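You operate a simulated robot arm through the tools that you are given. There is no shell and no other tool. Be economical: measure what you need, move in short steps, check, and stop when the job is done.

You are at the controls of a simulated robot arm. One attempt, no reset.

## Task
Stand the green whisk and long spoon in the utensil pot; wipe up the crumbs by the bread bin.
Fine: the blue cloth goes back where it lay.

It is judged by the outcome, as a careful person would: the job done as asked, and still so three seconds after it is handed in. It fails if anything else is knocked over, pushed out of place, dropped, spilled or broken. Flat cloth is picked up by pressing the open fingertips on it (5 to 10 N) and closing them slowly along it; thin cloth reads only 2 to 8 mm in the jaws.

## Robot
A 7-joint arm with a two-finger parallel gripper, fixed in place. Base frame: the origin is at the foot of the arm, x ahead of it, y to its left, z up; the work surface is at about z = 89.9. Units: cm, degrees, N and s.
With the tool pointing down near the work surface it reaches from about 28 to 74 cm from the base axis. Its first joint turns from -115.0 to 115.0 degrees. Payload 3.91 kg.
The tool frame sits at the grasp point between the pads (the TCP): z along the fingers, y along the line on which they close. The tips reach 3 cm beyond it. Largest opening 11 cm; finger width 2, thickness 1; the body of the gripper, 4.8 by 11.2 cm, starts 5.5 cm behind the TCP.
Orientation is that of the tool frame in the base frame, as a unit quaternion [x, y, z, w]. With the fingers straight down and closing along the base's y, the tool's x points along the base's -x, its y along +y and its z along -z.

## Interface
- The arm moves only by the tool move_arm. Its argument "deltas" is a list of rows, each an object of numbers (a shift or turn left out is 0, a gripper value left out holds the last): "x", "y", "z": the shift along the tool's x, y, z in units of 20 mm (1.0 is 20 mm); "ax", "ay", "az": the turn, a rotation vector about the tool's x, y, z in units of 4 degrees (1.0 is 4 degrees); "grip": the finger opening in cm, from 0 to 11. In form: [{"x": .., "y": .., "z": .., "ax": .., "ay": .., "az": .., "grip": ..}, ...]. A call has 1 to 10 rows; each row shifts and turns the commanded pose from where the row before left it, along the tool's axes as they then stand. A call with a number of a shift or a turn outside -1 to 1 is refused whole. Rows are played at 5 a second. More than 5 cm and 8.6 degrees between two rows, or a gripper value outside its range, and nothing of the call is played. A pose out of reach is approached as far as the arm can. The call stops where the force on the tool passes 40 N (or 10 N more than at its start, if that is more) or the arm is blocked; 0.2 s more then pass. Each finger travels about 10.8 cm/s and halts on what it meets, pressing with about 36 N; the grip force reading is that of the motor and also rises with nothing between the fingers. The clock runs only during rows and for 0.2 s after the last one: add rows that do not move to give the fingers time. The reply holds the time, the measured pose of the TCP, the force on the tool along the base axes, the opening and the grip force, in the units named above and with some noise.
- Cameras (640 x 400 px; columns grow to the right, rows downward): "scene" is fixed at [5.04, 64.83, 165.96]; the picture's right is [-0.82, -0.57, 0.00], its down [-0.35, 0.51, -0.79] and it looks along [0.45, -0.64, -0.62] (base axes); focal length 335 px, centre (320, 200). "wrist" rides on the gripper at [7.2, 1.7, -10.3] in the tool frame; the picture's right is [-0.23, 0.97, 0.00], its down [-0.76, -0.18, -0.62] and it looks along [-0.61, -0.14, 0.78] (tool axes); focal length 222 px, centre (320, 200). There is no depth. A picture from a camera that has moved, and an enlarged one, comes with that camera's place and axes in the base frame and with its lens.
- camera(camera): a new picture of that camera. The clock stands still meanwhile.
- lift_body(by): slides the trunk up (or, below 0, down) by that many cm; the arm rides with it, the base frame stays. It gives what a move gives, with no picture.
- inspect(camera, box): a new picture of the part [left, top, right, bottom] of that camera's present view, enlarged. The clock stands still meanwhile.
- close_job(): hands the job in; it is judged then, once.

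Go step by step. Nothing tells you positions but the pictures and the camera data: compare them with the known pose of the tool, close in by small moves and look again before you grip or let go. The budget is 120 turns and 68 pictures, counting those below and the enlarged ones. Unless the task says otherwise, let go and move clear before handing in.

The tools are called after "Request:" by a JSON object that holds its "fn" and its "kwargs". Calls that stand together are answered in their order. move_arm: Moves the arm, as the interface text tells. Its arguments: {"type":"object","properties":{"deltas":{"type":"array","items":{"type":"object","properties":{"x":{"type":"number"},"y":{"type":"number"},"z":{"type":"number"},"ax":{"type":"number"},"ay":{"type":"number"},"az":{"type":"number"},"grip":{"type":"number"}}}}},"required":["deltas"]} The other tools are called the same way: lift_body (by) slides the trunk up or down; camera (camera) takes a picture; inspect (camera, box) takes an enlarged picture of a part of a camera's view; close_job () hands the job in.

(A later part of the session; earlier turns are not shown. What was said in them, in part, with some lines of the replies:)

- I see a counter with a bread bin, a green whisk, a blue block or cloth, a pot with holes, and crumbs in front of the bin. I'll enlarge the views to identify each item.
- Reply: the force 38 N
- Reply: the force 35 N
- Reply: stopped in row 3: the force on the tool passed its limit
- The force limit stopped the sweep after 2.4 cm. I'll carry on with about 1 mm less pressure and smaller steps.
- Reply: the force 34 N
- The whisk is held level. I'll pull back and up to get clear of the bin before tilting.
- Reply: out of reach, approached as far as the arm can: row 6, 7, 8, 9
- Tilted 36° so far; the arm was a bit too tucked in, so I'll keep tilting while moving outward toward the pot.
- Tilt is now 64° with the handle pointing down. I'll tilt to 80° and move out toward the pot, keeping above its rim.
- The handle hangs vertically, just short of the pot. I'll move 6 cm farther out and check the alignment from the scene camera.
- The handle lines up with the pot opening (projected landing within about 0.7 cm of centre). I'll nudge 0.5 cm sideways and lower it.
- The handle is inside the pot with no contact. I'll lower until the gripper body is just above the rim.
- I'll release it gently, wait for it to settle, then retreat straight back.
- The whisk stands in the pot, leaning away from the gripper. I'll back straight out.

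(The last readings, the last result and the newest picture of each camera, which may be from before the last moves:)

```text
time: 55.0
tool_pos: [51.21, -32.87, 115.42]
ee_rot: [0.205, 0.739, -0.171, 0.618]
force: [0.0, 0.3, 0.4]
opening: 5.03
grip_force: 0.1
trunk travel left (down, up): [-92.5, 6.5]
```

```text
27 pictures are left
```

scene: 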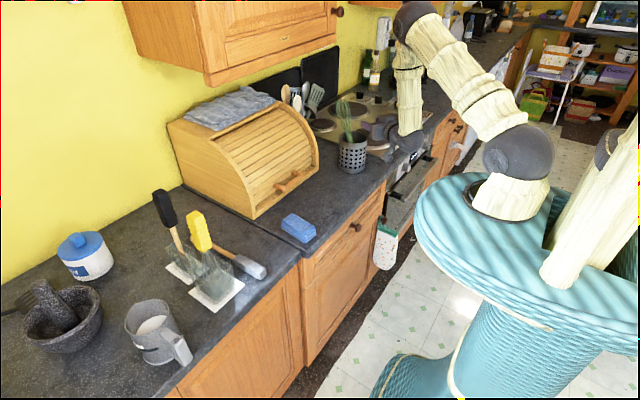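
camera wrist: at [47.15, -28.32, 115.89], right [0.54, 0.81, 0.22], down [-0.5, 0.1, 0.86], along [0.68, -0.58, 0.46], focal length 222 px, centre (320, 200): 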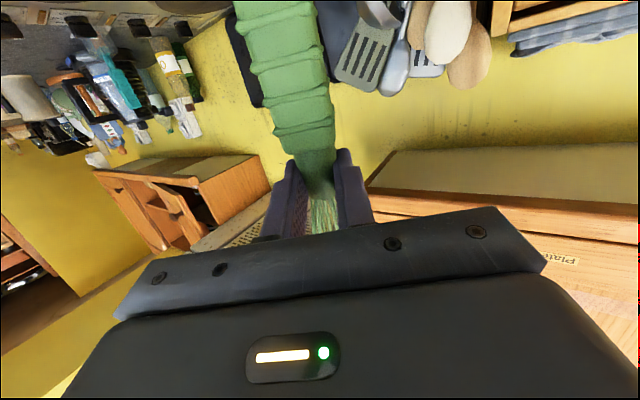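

The whisk stands well in the pot. I'll now bring the tool back upright and swing toward the spoon.

Request:
{"fn": "move_arm", "kwargs": {"deltas": [{"ay": 1, "y": 0.5}, {"ay": 1, "y": 0.5}, {"ay": 1, "y": 0.5}, {"ay": 1, "y": 0.5}, {"ay": 1, "y": 0.5}, {"ay": 1, "y": 0.5}, {"ay": 1, "y": 0.5}, {"ay": 1, "y": 0.5}, {"ay": 1, "y": 0.5}, {"ay": 1, "y": 0.5}]}}

Request:
{"fn": "move_arm", "kwargs": {"deltas": [{"ay": 1, "y": 1}, {"ay": 1, "y": 1}, {"ay": 1, "y": 1}, {"ay": 1, "y": 1}, {"ay": 1, "y": 1}, {"ay": 1, "y": 1}, {"ay": 1, "y": 1}, {"ay": 1, "y": 1}, {"ay": 1}, {}]}}

```text
time: 57.2
tool_pos: [56.53, -24.09, 115.68]
ee_rot: [0.253, 0.906, -0.092, 0.328]
force: [1.1, 0.0, -0.4]
opening: 5.0
grip_force: 0.1
trunk travel left (down, up): [-92.5, 6.5]
```

```text
time: 59.4
tool_pos: [64.91, -10.54, 115.54]
ee_rot: [0.268, 0.963, -0.009, 0.032]
force: [-0.6, -0.8, 0.8]
opening: 5.02
grip_force: 0.2
trunk travel left (down, up): [-92.5, 6.5]
```

Request:
{"fn": "move_arm", "kwargs": {"deltas": [{"ay": 0.9, "x": 0.5}, {"az": -1, "x": 0.8, "y": 0.4}, {"az": -1, "x": 0.8, "y": 0.4}, {"az": -1, "x": 0.8, "y": 0.4}, {"az": -1, "x": 0.5, "y": 0.6}, {"az": -1, "y": 0.8}, {"az": -1, "y": 1}, {"az": -1, "y": 1}, {"az": -1, "y": 1}, {"az": -0.75, "y": 1}]}}

Request:
{"fn": "move_arm", "kwargs": {"deltas": [{"y": 1}, {"y": 1}, {"y": 1}, {"y": 1}, {"y": 1}, {"y": 1}, {"y": 1}, {}]}}

Request:
{"fn": "camera", "kwargs": {"camera": "wrist"}}

```text
time: 61.6
tool_pos: [61.32, 5.4, 115.37]
ee_rot: [-0.034, 0.999, -0.002, 0.002]
force: [-0.4, 0.1, -0.8]
opening: 5.0
grip_force: 0.1
trunk travel left (down, up): [-92.5, 6.5]
```

```text
time: 63.4
tool_pos: [60.44, 19.17, 115.26]
ee_rot: [-0.033, 0.999, -0.001, 0.002]
force: [0.1, -0.8, 1.0]
opening: 5.04
grip_force: 0.1
trunk travel left (down, up): [-92.5, 6.5]
```

```text
26 pictures are left
camera wrist: at [53.02, 20.39, 125.66], right [0.16, 0.99, 0.0], down [0.77, -0.13, 0.63], along [0.62, -0.1, -0.78], focal length 222 px, centre (320, 200)
```

wrist: 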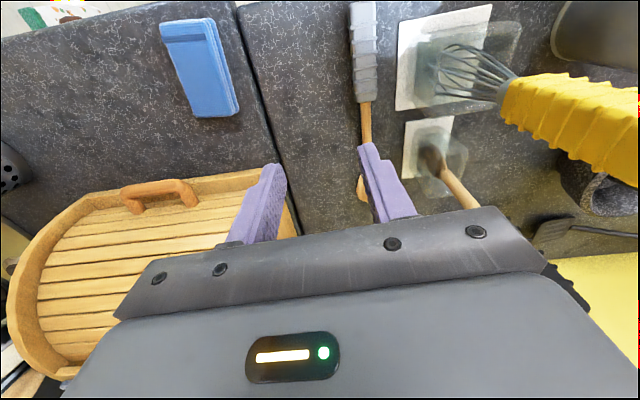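

The grey-handled long spoon runs along x at y≈25.5, handle from x≈52.5 to 63. I'll align over its shaft just past the handle, x≈65, and go down part way.

Request:
{"fn": "move_arm", "kwargs": {"deltas": [{"az": 0.97}, {"x": -0.8, "y": 0.8}, {"x": -0.8, "y": 0.8}, {"x": -0.7, "y": 0.8}, {"y": 0.75, "z": 1}, {"z": 1}, {"z": 1}, {"z": 1}, {"z": 1}, {}]}}

Request:
{"fn": "camera", "kwargs": {"camera": "wrist"}}

Request:
{"fn": "inspect", "kwargs": {"camera": "scene", "box": [140, 160, 290, 300]}}

```text
time: 65.6
tool_pos: [65.03, 25.47, 105.4]
ee_rot: [0.0, 1.0, 0.001, 0.002]
force: [0.2, 0.0, -0.1]
opening: 4.98
grip_force: 0.1
trunk travel left (down, up): [-92.5, 6.5]
```

```text
25 pictures are left
camera wrist: at [57.75, 27.26, 115.66], right [0.23, 0.97, 0.0], down [0.76, -0.18, 0.63], along [0.61, -0.14, -0.78], focal length 222 px, centre (320, 200)
```

wrist: 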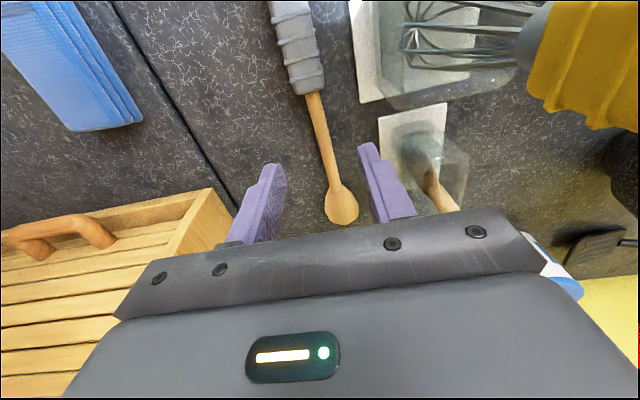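

```text
2.86 times, centred on (215, 230) of scene
camera zoom: at [5.04, 64.83, 165.96], right [-0.82, -0.57, 0.0], down [-0.35, 0.51, -0.79], along [0.45, -0.64, -0.62], focal length 956 px, centre (620, 114)
```

zoom: 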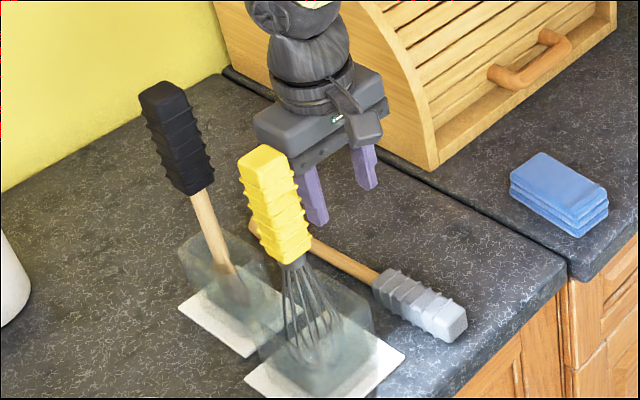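

It is indeed a spoon, lying straight along x at y≈25.45, with the tool right over the shaft. Descending and gripping.

Request:
{"fn": "move_arm", "kwargs": {"deltas": [{"z": 1}, {"z": 1}, {"z": 1}, {"z": 1}, {"z": 1}, {"z": 0.5}, {}]}}

Request:
{"fn": "inspect", "kwargs": {"camera": "scene", "box": [140, 160, 290, 300]}}

Request:
{"fn": "camera", "kwargs": {"camera": "wrist"}}

```text
time: 67.2
tool_pos: [64.99, 25.56, 94.42]
ee_rot: [0.0, 1.0, 0.0, 0.003]
force: [1.5, 0.3, 0.0]
opening: 5.01
grip_force: 0.0
trunk travel left (down, up): [-92.5, 6.5]
```

```text
2.86 times, centred on (215, 230) of scene
camera zoom: at [5.04, 64.83, 165.96], right [-0.82, -0.57, 0.0], down [-0.35, 0.51, -0.79], along [0.45, -0.64, -0.62], focal length 956 px, centre (620, 114)
```

zoom: 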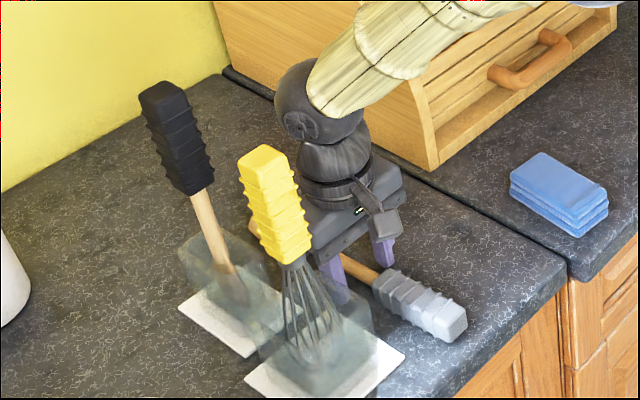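

```text
22 pictures are left
camera wrist: at [57.7, 27.21, 104.64], right [0.23, 0.97, 0.0], down [0.76, -0.18, 0.63], along [0.61, -0.14, -0.78], focal length 222 px, centre (320, 200)
```

wrist: 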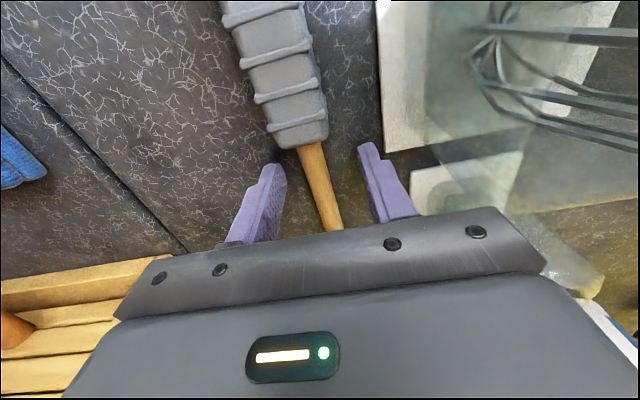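

Request:
{"fn": "move_arm", "kwargs": {"deltas": [{"grip": 3.5}, {"grip": 2.2}, {"grip": 1}, {"grip": 0}, {}, {}]}}

Request:
{"fn": "move_arm", "kwargs": {"deltas": [{"z": -0.5}, {"z": -1}, {"z": -1}, {"z": -1}, {"z": -1}, {"z": -1}, {"z": -1}, {"z": -1}, {"z": -1}, {"z": -1}]}}

Request:
{"fn": "camera", "kwargs": {"camera": "scene"}}

```text
time: 68.6
tool_pos: [65.12, 25.45, 94.34]
ee_rot: [0.0, 1.0, -0.001, 0.002]
force: [0.4, -0.9, -0.7]
opening: 1.39
grip_force: 36.0
trunk travel left (down, up): [-92.5, 6.5]
```

```text
time: 70.8
tool_pos: [64.97, 25.55, 113.26]
ee_rot: [0.0, 1.0, -0.001, 0.003]
force: [-0.7, -0.4, -0.3]
opening: 1.39
grip_force: 36.0
trunk travel left (down, up): [-92.5, 6.5]
```

```text
21 pictures are left
```

scene: 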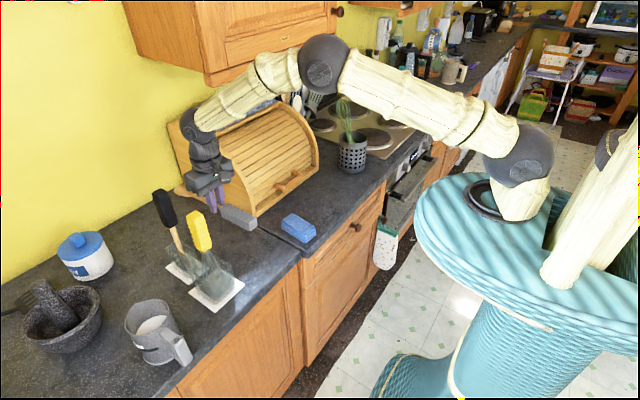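

The spoon is held level. I'll pull back and up as before, and check how the whisk sits in the pot.

Request:
{"fn": "move_arm", "kwargs": {"deltas": [{"x": 1, "z": -0.5}, {"x": 1, "z": -0.5}, {"x": 1, "z": -0.5}, {"x": 1, "z": -0.5}, {"x": 1, "z": -0.5}, {"x": 1, "z": -0.5}, {"x": 1, "z": -0.5}, {"x": 1, "z": -0.5}, {"x": 1, "z": -0.5}, {}]}}

Request:
{"fn": "inspect", "kwargs": {"camera": "scene", "box": [310, 80, 400, 180]}}

```text
time: 73.0
tool_pos: [47.1, 25.59, 122.03]
ee_rot: [0.002, 1.0, -0.002, 0.002]
force: [0.2, 0.9, -0.4]
opening: 1.36
grip_force: 35.9
trunk travel left (down, up): [-92.5, 6.5]
```

```text
4.00 times, centred on (355, 130) of scene
camera zoom: at [5.04, 64.83, 165.96], right [-0.82, -0.57, 0.0], down [-0.35, 0.51, -0.79], along [0.45, -0.64, -0.62], focal length 1339 px, centre (180, 480)
```

zoom: 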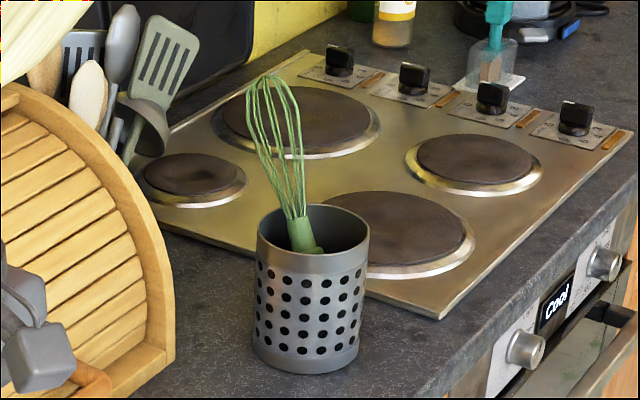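

The whisk rests leaning in the pot. On the way I'll look into the pot from above with the wrist camera, to choose where the spoon goes in.

Request:
{"fn": "move_arm", "kwargs": {"deltas": [{"y": -1}, {"y": -1}, {"y": -1}, {"y": -1}, {"y": -1}, {"y": -1}, {"y": -1}, {"y": -1}, {"y": -1}, {"y": -1}]}}

Request:
{"fn": "move_arm", "kwargs": {"deltas": [{"y": -1}, {"y": -1}, {"y": -1}, {"y": -1}, {"y": -1}, {"y": -1}, {"y": -1}, {"y": -1}, {"y": -1}, {"y": -1}]}}

Request:
{"fn": "move_arm", "kwargs": {"deltas": [{"y": -1, "az": 1}, {"y": -1, "az": 1}, {"y": -1, "az": 1}, {"y": -1, "az": 1}, {"y": -0.5, "az": 1}, {}]}}

Request:
{"fn": "camera", "kwargs": {"camera": "wrist"}}

```text
time: 75.2
tool_pos: [46.88, 5.36, 122.33]
ee_rot: [0.0, 1.0, -0.001, 0.002]
force: [-0.6, 0.1, -1.5]
opening: 1.36
grip_force: 35.9
trunk travel left (down, up): [-92.5, 6.5]
```

```text
time: 77.4
tool_pos: [46.81, -14.43, 122.31]
ee_rot: [0.0, 1.0, 0.0, 0.002]
force: [-0.5, -0.6, -1.4]
opening: 1.37
grip_force: 35.7
trunk travel left (down, up): [-92.5, 6.5]
```

```text
time: 78.8
tool_pos: [45.71, -23.4, 122.3]
ee_rot: [0.174, 0.985, -0.001, 0.002]
force: [-0.4, -0.6, -1.1]
opening: 1.39
grip_force: 35.7
trunk travel left (down, up): [-92.5, 6.5]
```

```text
19 pictures are left
camera wrist: at [39.47, -19.24, 132.56], right [0.55, 0.84, 0.0], down [0.65, -0.43, 0.63], along [0.52, -0.34, -0.78], focal length 222 px, centre (320, 200)
```

wrist: 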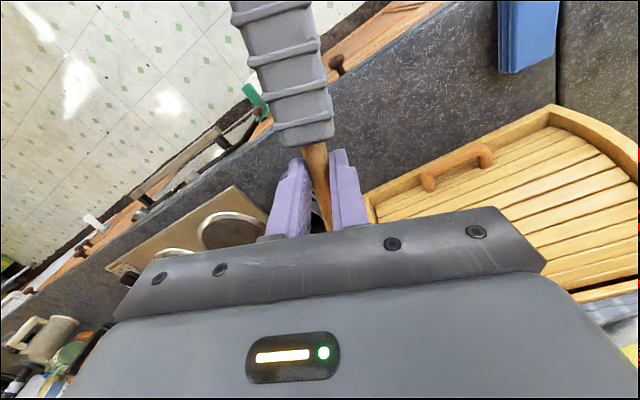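

The gripper hides the pot from this angle. I'll step back to yaw 0 at about (54, -14), where the pot shows beside the fingers.

Request:
{"fn": "move_arm", "kwargs": {"deltas": [{"y": 0.9, "az": -1, "x": -0.6}, {"y": 0.9, "az": -1, "x": -0.8}, {"y": 0.9, "az": -1, "x": -0.8}, {"y": 0.9, "az": -1, "x": -0.8}, {"y": 0.8, "az": -1, "x": -0.8}, {"x": -0.3}, {}]}}

Request:
{"fn": "inspect", "kwargs": {"camera": "wrist", "box": [80, 100, 300, 260]}}

```text
time: 80.4
tool_pos: [55.71, -16.3, 122.49]
ee_rot: [0.001, 1.0, -0.001, 0.001]
force: [-0.4, 0.5, -0.6]
opening: 1.37
grip_force: 35.9
trunk travel left (down, up): [-92.5, 6.5]
```

```text
2.50 times, centred on (190, 180) of wrist
camera zoom: at [48.39, -14.51, 132.83], right [0.23, 0.97, 0.0], down [0.76, -0.18, 0.63], along [0.61, -0.14, -0.78], focal length 555 px, centre (645, 250)
```

zoom: 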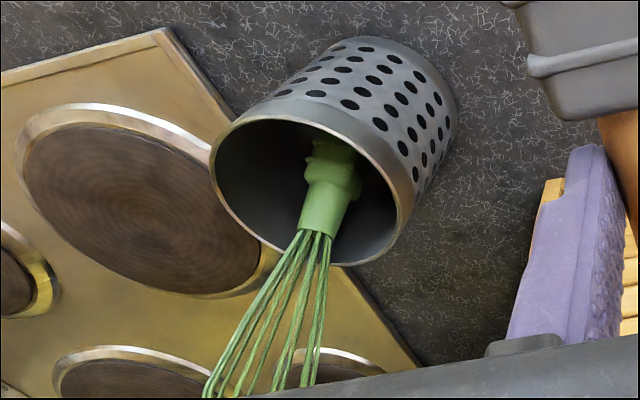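

Good view: the whisk leans outward along +x, leaving free space on the -y side of the pot. I'll put the spoon handle in at about (63, -42). First I turn to face the pot.

Request:
{"fn": "move_arm", "kwargs": {"deltas": [{"y": -0.8, "az": 1, "x": 0.3}, {"y": -0.8, "az": 1, "x": 0.3}, {"y": -0.8, "az": 1, "x": 0.3}, {"y": -0.8, "az": 1, "x": 0.3}, {"y": -0.8, "az": 1}, {"y": -0.8, "az": 1}, {"y": -0.8, "az": 1}, {"y": -0.8, "az": 0.75}, {}]}}

```text
time: 82.4
tool_pos: [50.18, -28.27, 122.26]
ee_rot: [0.268, 0.963, -0.001, 0.002]
force: [-1.2, -0.1, -0.3]
opening: 1.38
grip_force: 36.4
trunk travel left (down, up): [-92.5, 6.5]
```

Request:
{"fn": "move_arm", "kwargs": {"deltas": [{"x": 1, "ay": -1}, {"x": 0.8, "ay": -1}, {"ay": -1}, {"ay": -1}, {"ay": -1}, {"ay": -1}, {"ay": -1}, {"ay": -1}, {"ay": -1}, {"ay": -1}]}}

Request:
{"fn": "move_arm", "kwargs": {"deltas": [{"ay": -1, "y": -0.6}, {"ay": -1, "y": -0.6}, {"ay": -1, "y": -0.6}, {"ay": -1, "y": -0.6}, {"ay": -1}, {"ay": -1}, {"ay": -1}, {"ay": -1}, {"ay": -1}, {"ay": -1}]}}

Request:
{"fn": "move_arm", "kwargs": {"deltas": [{"ay": -1}, {"ay": -1}, {}]}}

Request:
{"fn": "camera", "kwargs": {"camera": "scene"}}

```text
time: 84.6
tool_pos: [47.21, -26.42, 122.31]
ee_rot: [0.251, 0.905, -0.092, 0.332]
force: [0.0, 0.3, -1.2]
opening: 1.36
grip_force: 35.9
trunk travel left (down, up): [-92.5, 6.5]
```

```text
time: 86.8
tool_pos: [44.72, -30.61, 122.28]
ee_rot: [0.205, 0.736, -0.172, 0.621]
force: [0.5, 1.6, -1.5]
opening: 1.36
grip_force: 35.6
trunk travel left (down, up): [-92.5, 6.5]
```

```text
time: 87.6
tool_pos: [44.62, -30.68, 122.29]
ee_rot: [0.192, 0.692, -0.186, 0.671]
force: [0.0, 0.7, -0.8]
opening: 1.37
grip_force: 35.8
trunk travel left (down, up): [-92.5, 6.5]
```

```text
17 pictures are left
```

scene: 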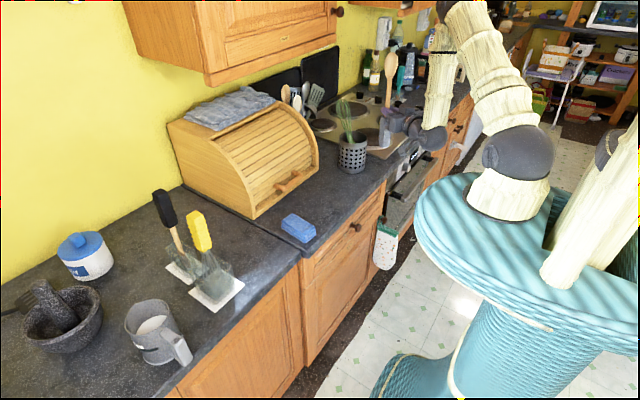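

The spoon is upright, handle down. Moving out toward the pot.

Request:
{"fn": "move_arm", "kwargs": {"deltas": [{"z": 1, "x": -0.035}, {"z": 1, "x": -0.035}, {"z": 1, "x": -0.035}, {"z": 1, "x": -0.035}, {"z": 1, "x": -0.035}, {"z": 1, "x": -0.035}, {"z": 1, "x": -0.035}, {"z": 1, "x": -0.035}, {}]}}

Request:
{"fn": "inspect", "kwargs": {"camera": "scene", "box": [310, 60, 420, 180]}}

```text
time: 89.6
tool_pos: [58.3, -38.97, 122.26]
ee_rot: [0.192, 0.692, -0.186, 0.671]
force: [-0.2, 0.1, -1.2]
opening: 1.39
grip_force: 36.3
trunk travel left (down, up): [-92.5, 6.5]
```

```text
3.33 times, centred on (365, 120) of scene
camera zoom: at [5.04, 64.83, 165.96], right [-0.82, -0.57, 0.0], down [-0.35, 0.51, -0.79], along [0.45, -0.64, -0.62], focal length 1116 px, centre (170, 467)
```

zoom: 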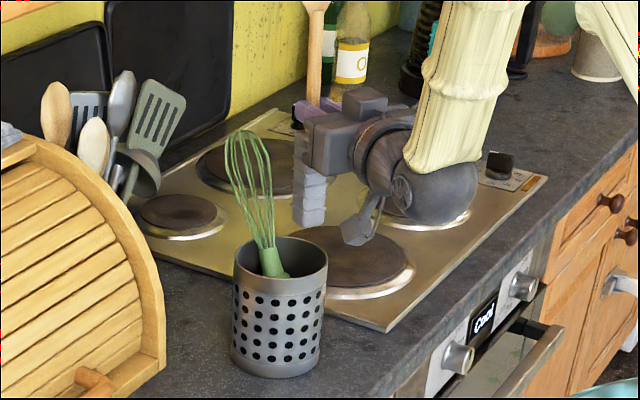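

The image shows the spoon about 1 cm right of my prediction, so I'll correct part of that. I'll move out 3.5 cm, lower the handle end to just above the rim and check.

Request:
{"fn": "move_arm", "kwargs": {"deltas": [{"z": 0.9, "x": -0.03, "y": 0.15}, {"z": 0.85, "x": -0.03}, {"x": 1}, {"x": 0.9, "z": 0.04}, {}]}}

Request:
{"fn": "inspect", "kwargs": {"camera": "scene", "box": [320, 100, 400, 180]}}

```text
time: 90.8
tool_pos: [61.4, -40.51, 118.4]
ee_rot: [0.192, 0.691, -0.186, 0.671]
force: [-1.8, 0.4, -0.9]
opening: 1.37
grip_force: 35.7
trunk travel left (down, up): [-92.5, 6.5]
```

```text
5.00 times, centred on (360, 140) of scene
camera zoom: at [5.04, 64.83, 165.96], right [-0.82, -0.57, 0.0], down [-0.35, 0.51, -0.79], along [0.45, -0.64, -0.62], focal length 1674 px, centre (120, 500)
```

zoom: 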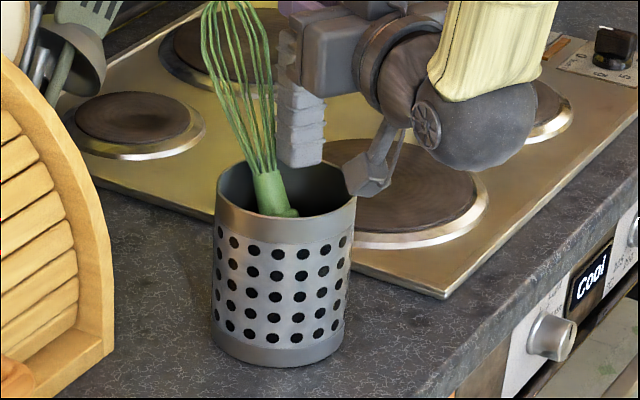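

The end is over the free back-right part of the opening. I'll nudge 0.6 cm outward and lower into the pot, watching the force.

Request:
{"fn": "move_arm", "kwargs": {"deltas": [{"z": 0.3}, {"x": 0.8, "z": 0.03}, {"x": 0.8, "z": 0.03}, {"x": 0.8, "z": 0.03}, {}]}}

Request:
{"fn": "inspect", "kwargs": {"camera": "scene", "box": [320, 100, 400, 180]}}

```text
time: 92.0
tool_pos: [61.84, -40.86, 114.45]
ee_rot: [0.191, 0.687, -0.188, 0.675]
force: [-1.2, -7.3, 31.9]
opening: 1.39
grip_force: 35.3
trunk travel left (down, up): [-92.5, 6.5]
```

```text
5.00 times, centred on (360, 140) of scene
camera zoom: at [5.04, 64.83, 165.96], right [-0.82, -0.57, 0.0], down [-0.35, 0.51, -0.79], along [0.45, -0.64, -0.62], focal length 1674 px, centre (120, 500)
```

zoom: 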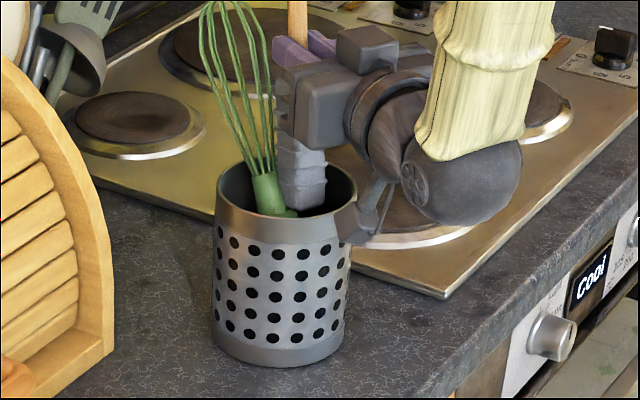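

The handle touched the whisk's shoulder. I'll raise it clear and turn the tool to face along +x, so the handle's flat side is parallel to the whisk and fits the gap on the -y side.

Request:
{"fn": "move_arm", "kwargs": {"deltas": [{"x": -0.6}, {"x": -1}, {"x": -0.6}, {}]}}

Request:
{"fn": "move_arm", "kwargs": {"deltas": [{"ax": -1, "z": -0.3}, {"ax": -1, "z": -0.3}, {"ax": -1}, {"ax": -1}, {"ax": -1}, {"ax": -1}, {"ax": -1}, {"ax": -0.6}, {}]}}

Request:
{"fn": "inspect", "kwargs": {"camera": "scene", "box": [310, 70, 410, 180]}}

```text
time: 93.0
tool_pos: [62.07, -40.86, 117.9]
ee_rot: [0.192, 0.692, -0.185, 0.67]
force: [-0.1, 0.9, -0.8]
opening: 1.4
grip_force: 35.8
trunk travel left (down, up): [-92.5, 6.5]
```

```text
time: 95.0
tool_pos: [61.14, -40.22, 118.15]
ee_rot: [0.009, 0.716, 0.002, 0.698]
force: [-0.5, -1.1, -0.6]
opening: 1.36
grip_force: 35.5
trunk travel left (down, up): [-92.5, 6.5]
```

```text
3.64 times, centred on (360, 125) of scene
camera zoom: at [5.04, 64.83, 165.96], right [-0.82, -0.57, 0.0], down [-0.35, 0.51, -0.79], along [0.45, -0.64, -0.62], focal length 1217 px, centre (174, 473)
```

zoom: 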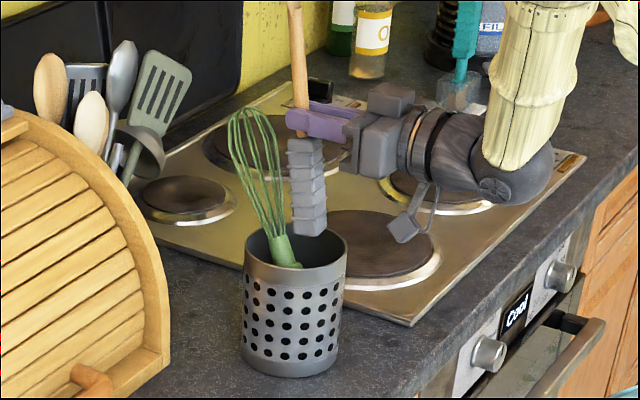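

The spoon's end is at about (61, -40.3) from the image. I'll shift 1.9 cm toward -y and 0.8 cm out, then check before lowering.

Request:
{"fn": "move_arm", "kwargs": {"deltas": [{"y": -0.5, "z": 0.2}, {"y": -0.45, "z": 0.2}, {"x": 0.5}, {}]}}

Request:
{"fn": "inspect", "kwargs": {"camera": "scene", "box": [320, 100, 400, 180]}}

```text
time: 96.0
tool_pos: [61.8, -42.15, 117.27]
ee_rot: [0.008, 0.715, 0.002, 0.699]
force: [-0.1, -0.2, -0.3]
opening: 1.39
grip_force: 35.7
trunk travel left (down, up): [-92.5, 6.5]
```

```text
5.00 times, centred on (360, 140) of scene
camera zoom: at [5.04, 64.83, 165.96], right [-0.82, -0.57, 0.0], down [-0.35, 0.51, -0.79], along [0.45, -0.64, -0.62], focal length 1674 px, centre (120, 500)
```

zoom: 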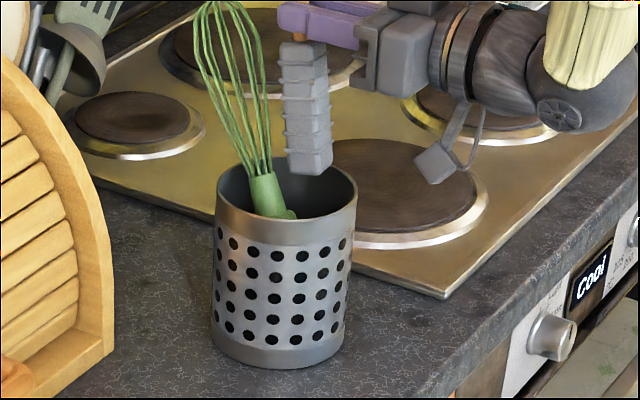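

Image position of the end is about (61.5, -42.1), inside the rim and clear of the whisk. Lowering in small steps.

Request:
{"fn": "move_arm", "kwargs": {"deltas": [{"x": 0.6}, {"x": 0.6}, {"x": 0.6}, {}]}}

Request:
{"fn": "inspect", "kwargs": {"camera": "scene", "box": [320, 100, 400, 180]}}

```text
time: 97.0
tool_pos: [61.54, -41.94, 113.82]
ee_rot: [0.009, 0.714, 0.001, 0.7]
force: [5.7, -1.4, 23.7]
opening: 1.35
grip_force: 36.5
trunk travel left (down, up): [-92.5, 6.5]
```

```text
5.00 times, centred on (360, 140) of scene
camera zoom: at [5.04, 64.83, 165.96], right [-0.82, -0.57, 0.0], down [-0.35, 0.51, -0.79], along [0.45, -0.64, -0.62], focal length 1674 px, centre (120, 500)
```

zoom: 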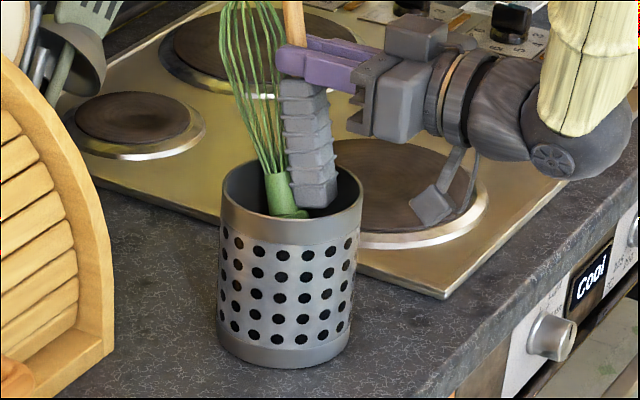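

The end landed on the whisk's handle, whose bottom lies on that side, and the pot shifted a few millimetres. I'll raise the spoon clear, correct its tilt and look again.

Request:
{"fn": "move_arm", "kwargs": {"deltas": [{"x": -0.5}, {"x": -0.8}, {"x": -0.8}, {"ay": -1}, {"ay": -1, "z": 0.3}, {}]}}

Request:
{"fn": "inspect", "kwargs": {"camera": "scene", "box": [320, 90, 400, 180]}}

```text
time: 98.4
tool_pos: [62.41, -42.15, 117.79]
ee_rot: [0.01, 0.665, 0.001, 0.746]
force: [-1.3, 0.2, -1.1]
opening: 1.37
grip_force: 35.6
trunk travel left (down, up): [-92.5, 6.5]
```

```text
4.44 times, centred on (360, 135) of scene
camera zoom: at [5.04, 64.83, 165.96], right [-0.82, -0.57, 0.0], down [-0.35, 0.51, -0.79], along [0.45, -0.64, -0.62], focal length 1488 px, centre (142, 489)
```

zoom: 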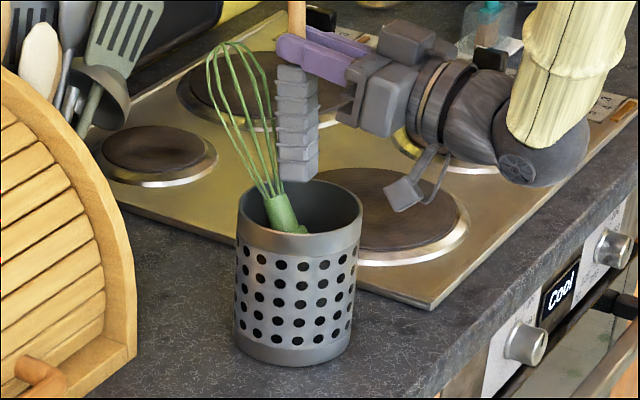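

The spoon hangs vertical again, over the gap at the back of the opening. I'll nudge it slightly and lower it to just inside the rim.

Request:
{"fn": "move_arm", "kwargs": {"deltas": [{"z": 0.2, "y": -0.1}, {"x": 0.6, "z": -0.07}, {"x": 0.6, "z": -0.07}, {"x": 0.6, "z": -0.07}, {}]}}

Request:
{"fn": "inspect", "kwargs": {"camera": "scene", "box": [320, 90, 400, 180]}}

```text
time: 99.6
tool_pos: [62.72, -42.38, 114.2]
ee_rot: [0.01, 0.666, 0.001, 0.746]
force: [-1.0, -0.6, 1.0]
opening: 1.36
grip_force: 35.9
trunk travel left (down, up): [-92.5, 6.5]
```

```text
4.44 times, centred on (360, 135) of scene
camera zoom: at [5.04, 64.83, 165.96], right [-0.82, -0.57, 0.0], down [-0.35, 0.51, -0.79], along [0.45, -0.64, -0.62], focal length 1488 px, centre (142, 489)
```

zoom: 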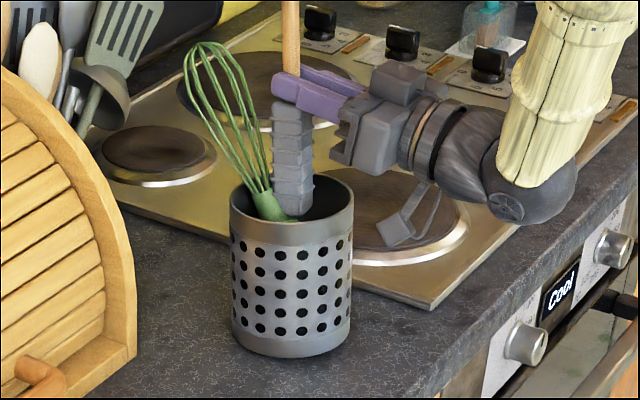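

No force now, and the whisk has been nudged aside. Continuing down in small steps.

Request:
{"fn": "move_arm", "kwargs": {"deltas": [{"x": 0.4, "z": -0.05}, {"x": 0.4, "z": -0.05}, {"x": 0.4, "z": -0.05}, {}]}}

Request:
{"fn": "inspect", "kwargs": {"camera": "scene", "box": [320, 90, 400, 180]}}

```text
time: 100.3
tool_pos: [62.92, -42.63, 113.65]
ee_rot: [0.007, 0.656, -0.003, 0.754]
force: [-6.1, -0.5, 17.5]
opening: 1.35
grip_force: 36.0
trunk travel left (down, up): [-92.5, 6.5]
stopped in row 3: the force on the tool passed its limit (the readings are from after the stop); the commanded pose is now the measured one
```

```text
4.44 times, centred on (360, 135) of scene
camera zoom: at [5.04, 64.83, 165.96], right [-0.82, -0.57, 0.0], down [-0.35, 0.51, -0.79], along [0.45, -0.64, -0.62], focal length 1488 px, centre (142, 489)
```

zoom: 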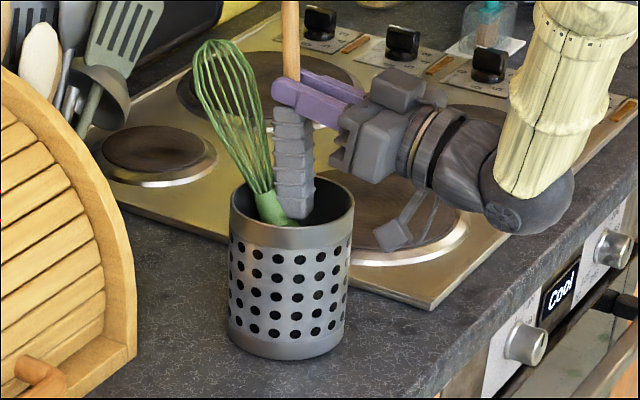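

Still catching on the whisk's shoulder: corner-on, the handle needs more room than the gap has. I'll raise it and turn back so a flat face points along the gap, about yaw -40°, keeping the spoon vertical.

Request:
{"fn": "move_arm", "kwargs": {"deltas": [{"x": -0.5, "z": 0.06}, {"x": -1, "z": 0.12}, {"x": -0.7, "z": 0.08}, {}]}}

Request:
{"fn": "move_arm", "kwargs": {"deltas": [{"ax": 0.99, "az": -0.12}, {"ax": 0.99, "az": -0.12}, {"ax": 0.99, "az": -0.12}, {"ax": 0.99, "az": -0.12}, {"ax": 0.99, "az": -0.12}, {"ax": 0.99, "az": -0.12}, {"ax": 0.99, "az": -0.12}, {"ax": 0.99, "az": -0.12}, {"ax": 0.99, "az": -0.12}, {}]}}

Request:
{"fn": "inspect", "kwargs": {"camera": "scene", "box": [320, 90, 400, 180]}}

```text
time: 101.3
tool_pos: [62.81, -42.62, 117.68]
ee_rot: [0.008, 0.66, -0.002, 0.751]
force: [1.2, -0.6, -0.4]
opening: 1.37
grip_force: 36.2
trunk travel left (down, up): [-92.5, 6.5]
```

```text
time: 103.5
tool_pos: [62.85, -42.6, 117.71]
ee_rot: [0.213, 0.627, -0.232, 0.713]
force: [0.0, 0.1, -0.7]
opening: 1.39
grip_force: 36.4
trunk travel left (down, up): [-92.5, 6.5]
```

```text
4.44 times, centred on (360, 135) of scene
camera zoom: at [5.04, 64.83, 165.96], right [-0.82, -0.57, 0.0], down [-0.35, 0.51, -0.79], along [0.45, -0.64, -0.62], focal length 1488 px, centre (142, 489)
```

zoom: 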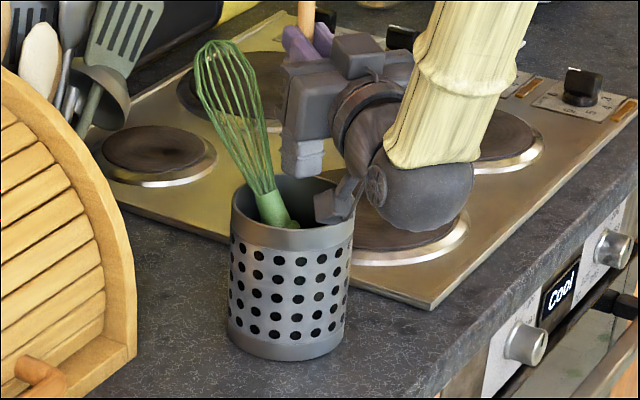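

The flat side now faces the gap. I'll shift about 1 cm into position and lower in small steps.

Request:
{"fn": "move_arm", "kwargs": {"deltas": [{"z": 0.31, "y": 0.44}, {"x": 0.6, "z": -0.07}, {"x": 0.6, "z": -0.07}, {"x": 0.5, "z": -0.06}, {"x": 0.4, "z": -0.05}, {}]}}

Request:
{"fn": "inspect", "kwargs": {"camera": "scene", "box": [320, 90, 400, 180]}}

```text
time: 104.9
tool_pos: [63.91, -42.13, 113.7]
ee_rot: [0.213, 0.626, -0.232, 0.713]
force: [-1.8, 1.9, 5.4]
opening: 1.4
grip_force: 35.6
trunk travel left (down, up): [-92.5, 6.5]
```

```text
4.44 times, centred on (360, 135) of scene
camera zoom: at [5.04, 64.83, 165.96], right [-0.82, -0.57, 0.0], down [-0.35, 0.51, -0.79], along [0.45, -0.64, -0.62], focal length 1488 px, centre (142, 489)
```

zoom: 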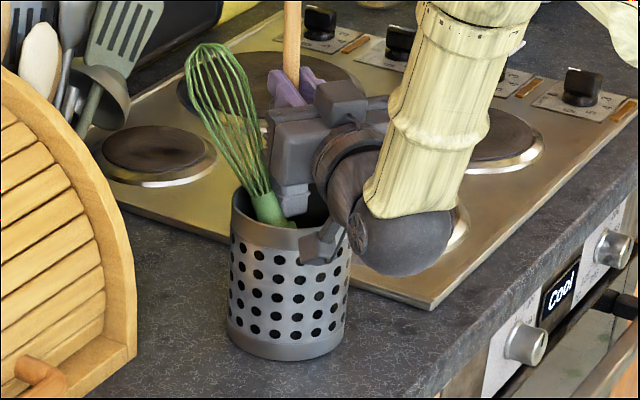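

Only light contact now (about 5 N). I'll ease inward 2 mm and continue down carefully.

Request:
{"fn": "move_arm", "kwargs": {"deltas": [{"z": -0.12}, {"x": 0.3, "z": -0.04}, {"x": 0.3, "z": -0.04}, {"x": 0.3, "z": -0.04}, {}]}}

```text
time: 105.7
tool_pos: [63.75, -42.13, 113.6]
ee_rot: [0.209, 0.617, -0.235, 0.722]
force: [-3.5, 2.2, 13.9]
opening: 1.36
grip_force: 36.3
trunk travel left (down, up): [-92.5, 6.5]
stopped in row 4: the force on the tool passed its limit (the readings are from after the stop); the commanded pose is now the measured one
```

Blocked at the same height again. I'll enlarge the pot mouth to see what it is resting on.

Request:
{"fn": "inspect", "kwargs": {"camera": "scene", "box": [335, 118, 379, 152]}}

```text
11.76 times, centred on (357, 135) of scene
camera zoom: at [5.04, 64.83, 165.96], right [-0.82, -0.57, 0.0], down [-0.35, 0.51, -0.79], along [0.45, -0.64, -0.62], focal length 3938 px, centre (-115, 965)
```

zoom: 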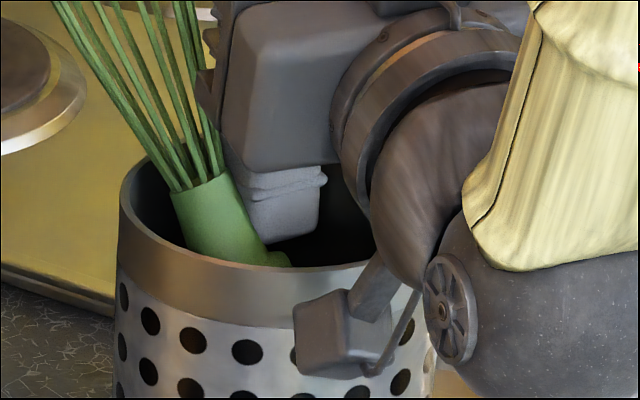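

The enlarged view shows the spoon's end is near the pot's centre and resting on the whisk's top ring; there's clear space behind it. I'll raise it, move about 2.4 cm farther out, and lower.

Request:
{"fn": "move_arm", "kwargs": {"deltas": [{"x": -0.7, "z": 0.1}, {"x": -0.7, "z": 0.1}, {"z": 0.6, "x": 0.08, "y": -0.18}, {"z": 0.6, "x": 0.08, "y": -0.17}, {"x": 0.6, "z": -0.08}, {"x": 0.5, "z": -0.07}, {}]}}

Request:
{"fn": "inspect", "kwargs": {"camera": "scene", "box": [330, 110, 382, 152]}}

```text
time: 107.3
tool_pos: [65.45, -44.19, 113.82]
ee_rot: [0.21, 0.62, -0.234, 0.718]
force: [-1.6, -0.4, -0.5]
opening: 1.36
grip_force: 35.8
trunk travel left (down, up): [-92.5, 6.5]
```

```text
9.52 times, centred on (356, 131) of scene
camera zoom: at [5.04, 64.83, 165.96], right [-0.82, -0.57, 0.0], down [-0.35, 0.51, -0.79], along [0.45, -0.64, -0.62], focal length 3188 px, centre (-23, 857)
```

zoom: 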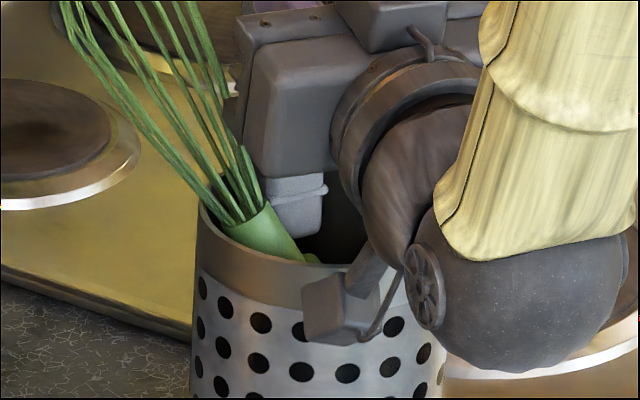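

No force now, with the spoon behind the whisk. The pot itself slid a little; I'll see whether the spoon goes down here first.

Request:
{"fn": "move_arm", "kwargs": {"deltas": [{"x": 0.3, "z": -0.04}, {"x": 0.3, "z": -0.04}, {"x": 0.3, "z": -0.04}, {}]}}

```text
time: 108.3
tool_pos: [65.75, -44.38, 113.33]
ee_rot: [0.206, 0.608, -0.237, 0.729]
force: [-2.3, 1.9, 16.2]
opening: 1.38
grip_force: 36.6
trunk travel left (down, up): [-92.5, 6.5]
stopped in row 4: the force on the tool passed its limit (the readings are from after the stop); the commanded pose is now the measured one
```

I now think the wrist camera, low because of the over-tilt, was landing on the rim. The free room is on the near (-x) side, and approaching along +x keeps the camera well clear there. I'll raise, back off, turn back to face +x and look.

Request:
{"fn": "move_arm", "kwargs": {"deltas": [{"x": -0.6, "z": 0.1}, {"x": -1, "z": 0.17}, {"x": -1, "z": 0.17}, {"x": -0.8, "z": 0.14}, {"ay": 1, "z": -0.7}, {"z": -1}, {"z": -1}, {"z": -1}, {"z": -1}, {}]}}

Request:
{"fn": "move_arm", "kwargs": {"deltas": [{"ax": -0.99, "az": 0.12}, {"ax": -0.99, "az": 0.12}, {"ax": -0.99, "az": 0.12}, {"ax": -0.99, "az": 0.12}, {"ax": -0.99, "az": 0.12}, {"ax": -0.99, "az": 0.12}, {"ax": -0.99, "az": 0.12}, {"ax": -0.99, "az": 0.12}, {"ax": -0.99, "az": 0.12}, {}]}}

```text
time: 110.5
tool_pos: [58.02, -38.96, 118.67]
ee_rot: [0.215, 0.639, -0.227, 0.703]
force: [-0.2, 0.9, -0.7]
opening: 1.35
grip_force: 36.1
trunk travel left (down, up): [-92.5, 6.5]
```

```text
time: 112.7
tool_pos: [58.04, -38.89, 118.67]
ee_rot: [0.013, 0.668, 0.005, 0.744]
force: [0.2, -0.3, -0.8]
opening: 1.33
grip_force: 35.3
trunk travel left (down, up): [-92.5, 6.5]
```

Request:
{"fn": "inspect", "kwargs": {"camera": "scene", "box": [325, 95, 395, 180]}}

```text
4.71 times, centred on (360, 138) of scene
camera zoom: at [5.04, 64.83, 165.96], right [-0.82, -0.57, 0.0], down [-0.35, 0.51, -0.79], along [0.45, -0.64, -0.62], focal length 1575 px, centre (132, 494)
```

zoom: 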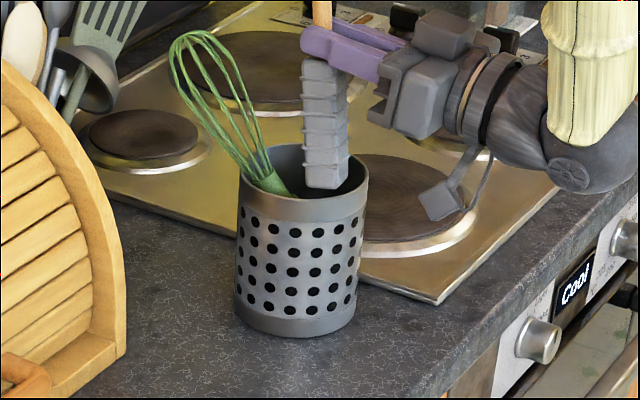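

The pot has been shifted about 4 cm back, and I'll bring it back afterwards. The near side of the whisk is free, so I'll turn to yaw -37° again, place the spoon's end on the near side at about (60.8, -42), and lower in small steps.

Request:
{"fn": "move_arm", "kwargs": {"deltas": [{"ax": 0.99, "az": -0.1}, {"ax": 0.99, "az": -0.1}, {"ax": 0.99, "az": -0.1}, {"ax": 0.99, "az": -0.1}, {"ax": 0.99, "az": -0.1}, {"ax": 0.99, "az": -0.1}, {"ax": 0.99, "az": -0.1}, {"ax": 0.99, "az": -0.1}, {"ax": 0.99, "az": -0.1}, {}]}}

Request:
{"fn": "move_arm", "kwargs": {"deltas": [{"z": 0.84, "y": -0.22, "x": 0.1}, {"z": 0.84, "y": -0.21, "x": 0.1}, {"x": 0.6, "z": -0.06}, {"x": 0.6, "z": -0.06}, {"x": 0.5, "z": -0.05}, {"x": 0.4, "z": -0.04}, {}]}}

```text
time: 114.9
tool_pos: [58.14, -38.87, 118.82]
ee_rot: [0.22, 0.637, -0.224, 0.703]
force: [0.2, 0.6, -1.4]
opening: 1.38
grip_force: 36.0
trunk travel left (down, up): [-92.5, 6.5]
```

```text
time: 116.3
tool_pos: [60.69, -41.76, 115.36]
ee_rot: [0.217, 0.631, -0.225, 0.71]
force: [-0.3, -0.1, -1.4]
opening: 1.39
grip_force: 36.6
trunk travel left (down, up): [-92.5, 6.5]
stopped in row 6: the force on the tool passed its limit (the readings are from after the stop); the commanded pose is now the measured one
```

Stopped right at rim height, so the end touched the near rim. I'll raise 1 cm, move 1.2 cm farther in, and lower again.

Request:
{"fn": "move_arm", "kwargs": {"deltas": [{"x": -0.5, "z": 0.05}, {"z": 0.65, "x": 0.07}, {"x": 0.4, "z": -0.04}, {"x": 0.4, "z": -0.04}, {"x": 0.3, "z": -0.03}, {}]}}

Request:
{"fn": "inspect", "kwargs": {"camera": "scene", "box": [330, 105, 385, 160]}}

```text
time: 117.7
tool_pos: [61.67, -42.54, 114.41]
ee_rot: [0.216, 0.63, -0.226, 0.711]
force: [-0.3, 0.4, -0.7]
opening: 1.37
grip_force: 35.8
trunk travel left (down, up): [-92.5, 6.5]
```

```text
7.27 times, centred on (358, 132) of scene
camera zoom: at [5.04, 64.83, 165.96], right [-0.82, -0.57, 0.0], down [-0.35, 0.51, -0.79], along [0.45, -0.64, -0.62], focal length 2435 px, centre (47, 691)
```

zoom: 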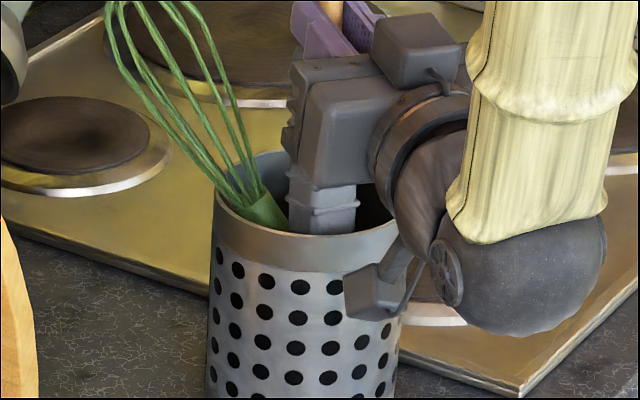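

The spoon's end is now inside the pot on the near side, with no force. Lowering further.

Request:
{"fn": "move_arm", "kwargs": {"deltas": [{"x": 0.4, "z": -0.04}, {"x": 0.4, "z": -0.04}, {"x": 0.4, "z": -0.04}, {"x": 0.4, "z": -0.04}, {}]}}

```text
time: 118.5
tool_pos: [62.03, -42.85, 113.84]
ee_rot: [0.212, 0.617, -0.229, 0.722]
force: [-3.3, 0.3, 17.1]
opening: 1.39
grip_force: 36.3
trunk travel left (down, up): [-92.5, 6.5]
stopped in row 3: the force on the tool passed its limit (the readings are from after the stop); the commanded pose is now the measured one
```

Still catching the whisk handle; the end needs to sit about 0.7 cm nearer the front wall and 1 cm toward +y. Raising, adjusting and trying again.

Request:
{"fn": "move_arm", "kwargs": {"deltas": [{"x": -0.4, "z": 0.04}, {"z": -0.35, "y": 0.25}, {"y": 0.25}, {"x": 0.3, "z": -0.03}, {"x": 0.3, "z": -0.03}, {"x": 0.3, "z": -0.03}, {}]}}

```text
time: 119.8
tool_pos: [62.27, -41.81, 113.7]
ee_rot: [0.21, 0.609, -0.232, 0.729]
force: [-2.8, 2.7, 18.8]
opening: 1.38
grip_force: 35.8
trunk travel left (down, up): [-92.5, 6.5]
stopped in row 6: the force on the tool passed its limit (the readings are from after the stop); the commanded pose is now the measured one
```

Each stop fits the spoon end meeting the whisk's top ring, which sits slightly toward +y in the pot. The roomy side is therefore the -y wall. I'll raise, face +x again, and go in near that wall.

Request:
{"fn": "move_arm", "kwargs": {"deltas": [{"x": -0.6, "z": 0.1}, {"x": -1, "z": 0.17}, {"x": -1, "z": 0.17}, {"ay": 1}, {"x": -0.3}, {}]}}

Request:
{"fn": "move_arm", "kwargs": {"deltas": [{"ax": -0.99, "az": 0.1}, {"ax": -0.99, "az": 0.1}, {"ax": -0.99, "az": 0.1}, {"ax": -0.99, "az": 0.1}, {"ax": -0.99, "az": 0.1}, {"ax": -0.99, "az": 0.1}, {"ax": -0.99, "az": 0.1}, {"ax": -0.99, "az": 0.1}, {"ax": -0.99, "az": 0.1}, {}]}}

```text
time: 121.2
tool_pos: [62.07, -41.63, 119.1]
ee_rot: [0.22, 0.638, -0.224, 0.703]
force: [-0.2, -1.0, -0.1]
opening: 1.39
grip_force: 35.5
trunk travel left (down, up): [-92.5, 6.5]
```

```text
time: 123.5
tool_pos: [62.48, -41.48, 119.12]
ee_rot: [0.011, 0.67, 0.008, 0.742]
force: [1.2, 0.3, -1.2]
opening: 1.37
grip_force: 35.4
trunk travel left (down, up): [-92.5, 6.5]
```

Request:
{"fn": "move_arm", "kwargs": {"deltas": [{"z": 0.45, "y": -0.9}, {"z": 0.4, "y": -0.9}, {"y": -0.9}, {"x": 0.8}, {}]}}

Request:
{"fn": "inspect", "kwargs": {"camera": "scene", "box": [325, 95, 395, 180]}}

```text
time: 124.7
tool_pos: [64.06, -47.16, 117.55]
ee_rot: [0.012, 0.669, 0.006, 0.743]
force: [0.7, 0.4, -0.1]
opening: 1.37
grip_force: 36.5
trunk travel left (down, up): [-92.5, 6.5]
```

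```text
4.71 times, centred on (360, 138) of scene
camera zoom: at [5.04, 64.83, 165.96], right [-0.82, -0.57, 0.0], down [-0.35, 0.51, -0.79], along [0.45, -0.64, -0.62], focal length 1575 px, centre (132, 494)
```

zoom: 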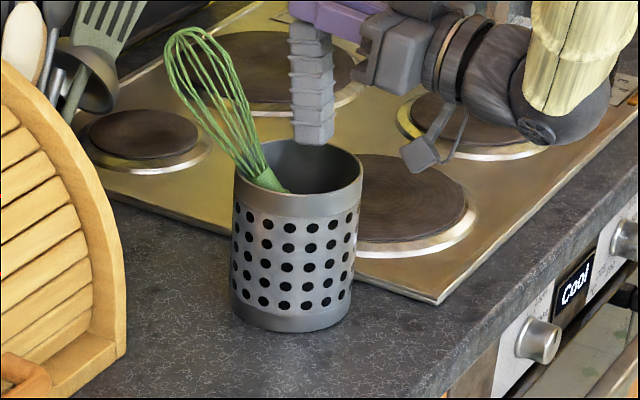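

Relative to the pot, the spoon's end is now about 2.2 cm toward -y of centre, with open dark space there and the whisk's ring well to +y. I'll shift 0.8 cm more and lower.

Request:
{"fn": "move_arm", "kwargs": {"deltas": [{"z": 0.32, "y": -0.38}, {"x": 0.5, "z": -0.05}, {"x": 0.5, "z": -0.05}, {"x": 0.4, "z": -0.04}, {"x": 0.4, "z": -0.04}, {"x": 0.4, "z": -0.04}, {}]}}

```text
time: 126.2
tool_pos: [64.59, -47.84, 113.21]
ee_rot: [0.013, 0.669, 0.005, 0.743]
force: [0.3, 1.5, -0.4]
opening: 1.36
grip_force: 36.0
trunk travel left (down, up): [-92.5, 6.5]
```

It passed the old stopping height with no force. Continuing down.

Request:
{"fn": "move_arm", "kwargs": {"deltas": [{"x": 0.4, "z": -0.04}, {"x": 0.4, "z": -0.04}, {"x": 0.4, "z": -0.04}, {"x": 0.4, "z": -0.04}, {}]}}

```text
time: 127.5
tool_pos: [64.57, -47.71, 110.0]
ee_rot: [0.014, 0.669, 0.004, 0.743]
force: [-1.5, 0.4, 1.4]
opening: 1.39
grip_force: 36.3
trunk travel left (down, up): [-92.5, 6.5]
```

Request:
{"fn": "move_arm", "kwargs": {"deltas": [{"x": 0.4, "z": -0.04}, {"x": 0.4, "z": -0.04}, {"x": 0.3, "z": -0.03}, {}]}}

```text
time: 128.4
tool_pos: [64.57, -47.65, 107.64]
ee_rot: [0.013, 0.669, 0.005, 0.743]
force: [-1.5, 1.2, 0.3]
opening: 1.35
grip_force: 36.0
trunk travel left (down, up): [-92.5, 6.5]
```

The spoon is deep in the pot and free. Before letting go, I'll use it to draw the pot gently back toward its original spot, watching the force.

Request:
{"fn": "move_arm", "kwargs": {"deltas": [{"y": 0.4}, {"y": 0.4}, {"y": 0.4}, {"y": 0.4}, {}]}}

```text
time: 129.7
tool_pos: [64.78, -44.33, 107.75]
ee_rot: [0.013, 0.669, 0.005, 0.743]
force: [0.9, -1.0, -0.1]
opening: 1.38
grip_force: 36.5
trunk travel left (down, up): [-92.5, 6.5]
```

Request:
{"fn": "move_arm", "kwargs": {"deltas": [{"y": 0.4}, {"y": 0.4}, {"y": 0.4}, {}]}}

```text
time: 130.7
tool_pos: [64.64, -41.94, 108.0]
ee_rot: [0.013, 0.669, 0.005, 0.743]
force: [0.8, -0.5, -0.9]
opening: 1.36
grip_force: 36.5
trunk travel left (down, up): [-92.5, 6.5]
```

Request:
{"fn": "move_arm", "kwargs": {"deltas": [{"y": 0.4}, {"y": 0.4}, {"y": 0.3}, {}]}}

```text
time: 131.7
tool_pos: [64.84, -39.87, 107.93]
ee_rot: [0.013, 0.669, 0.005, 0.743]
force: [0.4, -1.1, -0.6]
opening: 1.34
grip_force: 35.8
trunk travel left (down, up): [-92.5, 6.5]
```

Request:
{"fn": "move_arm", "kwargs": {"deltas": [{"z": -0.45, "x": -0.05}, {"z": -0.45, "x": -0.05}, {"z": -0.45, "x": -0.05}, {"z": -0.45, "x": -0.05}, {}]}}

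```text
time: 132.8
tool_pos: [60.94, -39.8, 107.97]
ee_rot: [0.012, 0.669, 0.006, 0.743]
force: [-0.6, -0.7, -0.4]
opening: 1.38
grip_force: 35.7
trunk travel left (down, up): [-92.5, 6.5]
```

I'll use the last picture now to check the pot's position, the whisk and the spoon before releasing.

Request:
{"fn": "inspect", "kwargs": {"camera": "scene", "box": [310, 80, 410, 180]}}

```text
4.00 times, centred on (360, 130) of scene
camera zoom: at [5.04, 64.83, 165.96], right [-0.82, -0.57, 0.0], down [-0.35, 0.51, -0.79], along [0.45, -0.64, -0.62], focal length 1339 px, centre (160, 480)
```

zoom: 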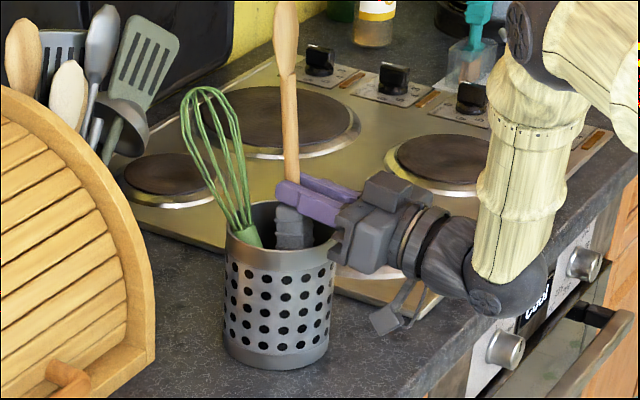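

The pot is upright and within about a centimetre of its original place, with both utensils standing in it. I'll lower the spoon 1.5 cm more, then release and back straight out.

Request:
{"fn": "move_arm", "kwargs": {"deltas": [{"x": 0.25, "z": -0.025}, {"x": 0.25, "z": -0.025}, {"x": 0.2, "z": -0.02}, {}]}}

```text
time: 133.8
tool_pos: [61.05, -39.76, 106.6]
ee_rot: [0.013, 0.669, 0.005, 0.743]
force: [-0.2, -1.1, 0.0]
opening: 1.39
grip_force: 36.0
trunk travel left (down, up): [-92.5, 6.5]
```

Request:
{"fn": "move_arm", "kwargs": {"deltas": [{"grip": 2}, {"grip": 2.8}, {"grip": 3.6}, {}, {}, {}]}}

Request:
{"fn": "move_arm", "kwargs": {"deltas": [{"z": -0.5, "x": -0.06}, {"z": -0.5, "x": -0.06}, {"z": -0.5, "x": -0.06}, {"z": -0.7, "x": -0.08}, {"z": -1, "x": -0.12}, {"z": -1, "x": -0.12}, {"z": -1, "x": -0.12}, {"z": -1, "x": -0.12}, {}]}}

```text
time: 135.2
tool_pos: [61.05, -39.69, 106.56]
ee_rot: [0.012, 0.669, 0.006, 0.743]
force: [-0.5, 0.4, -0.4]
opening: 3.61
grip_force: 0.0
trunk travel left (down, up): [-92.5, 6.5]
```

```text
time: 137.2
tool_pos: [48.64, -39.46, 106.7]
ee_rot: [0.012, 0.669, 0.006, 0.743]
force: [0.0, 0.4, 0.0]
opening: 3.57
grip_force: 0.0
trunk travel left (down, up): [-92.5, 6.5]
```

Released and withdrawn with no contact forces. I'll try one more look, if a picture is left.

Request:
{"fn": "inspect", "kwargs": {"camera": "scene", "box": [220, 60, 440, 260]}}

```text
refused: no pictures are left
```

The whisk and spoon should now be standing in the pot, though I had no picture left to confirm how the spoon settled. The crumbs are wiped up, the blue cloth is back where it lay, and the pot ended about 1 cm from its original spot.

Request:
{"fn": "close_job", "kwargs": {}}

```text
The job is handed in.
```

I handed the job in, but I had no pictures left to check how the spoon settled after I let go of it. It was deep inside the pot when I released it, and the gripper came away without touching anything.

- **Whisk:** it is standing in the utensil pot, and my last picture showed it there.
- **Spoon:** it took several tries to get in because it kept catching on the whisk's handle.
- **Pot:** those tries pushed the pot about 5 cm out of place. I drew it back to within about 1 cm of where it stood, still upright.
- **Crumbs:** wiped up, and none showed in the pictures afterwards.
- **Blue cloth:** back where it lay. Its corners matched the first picture.
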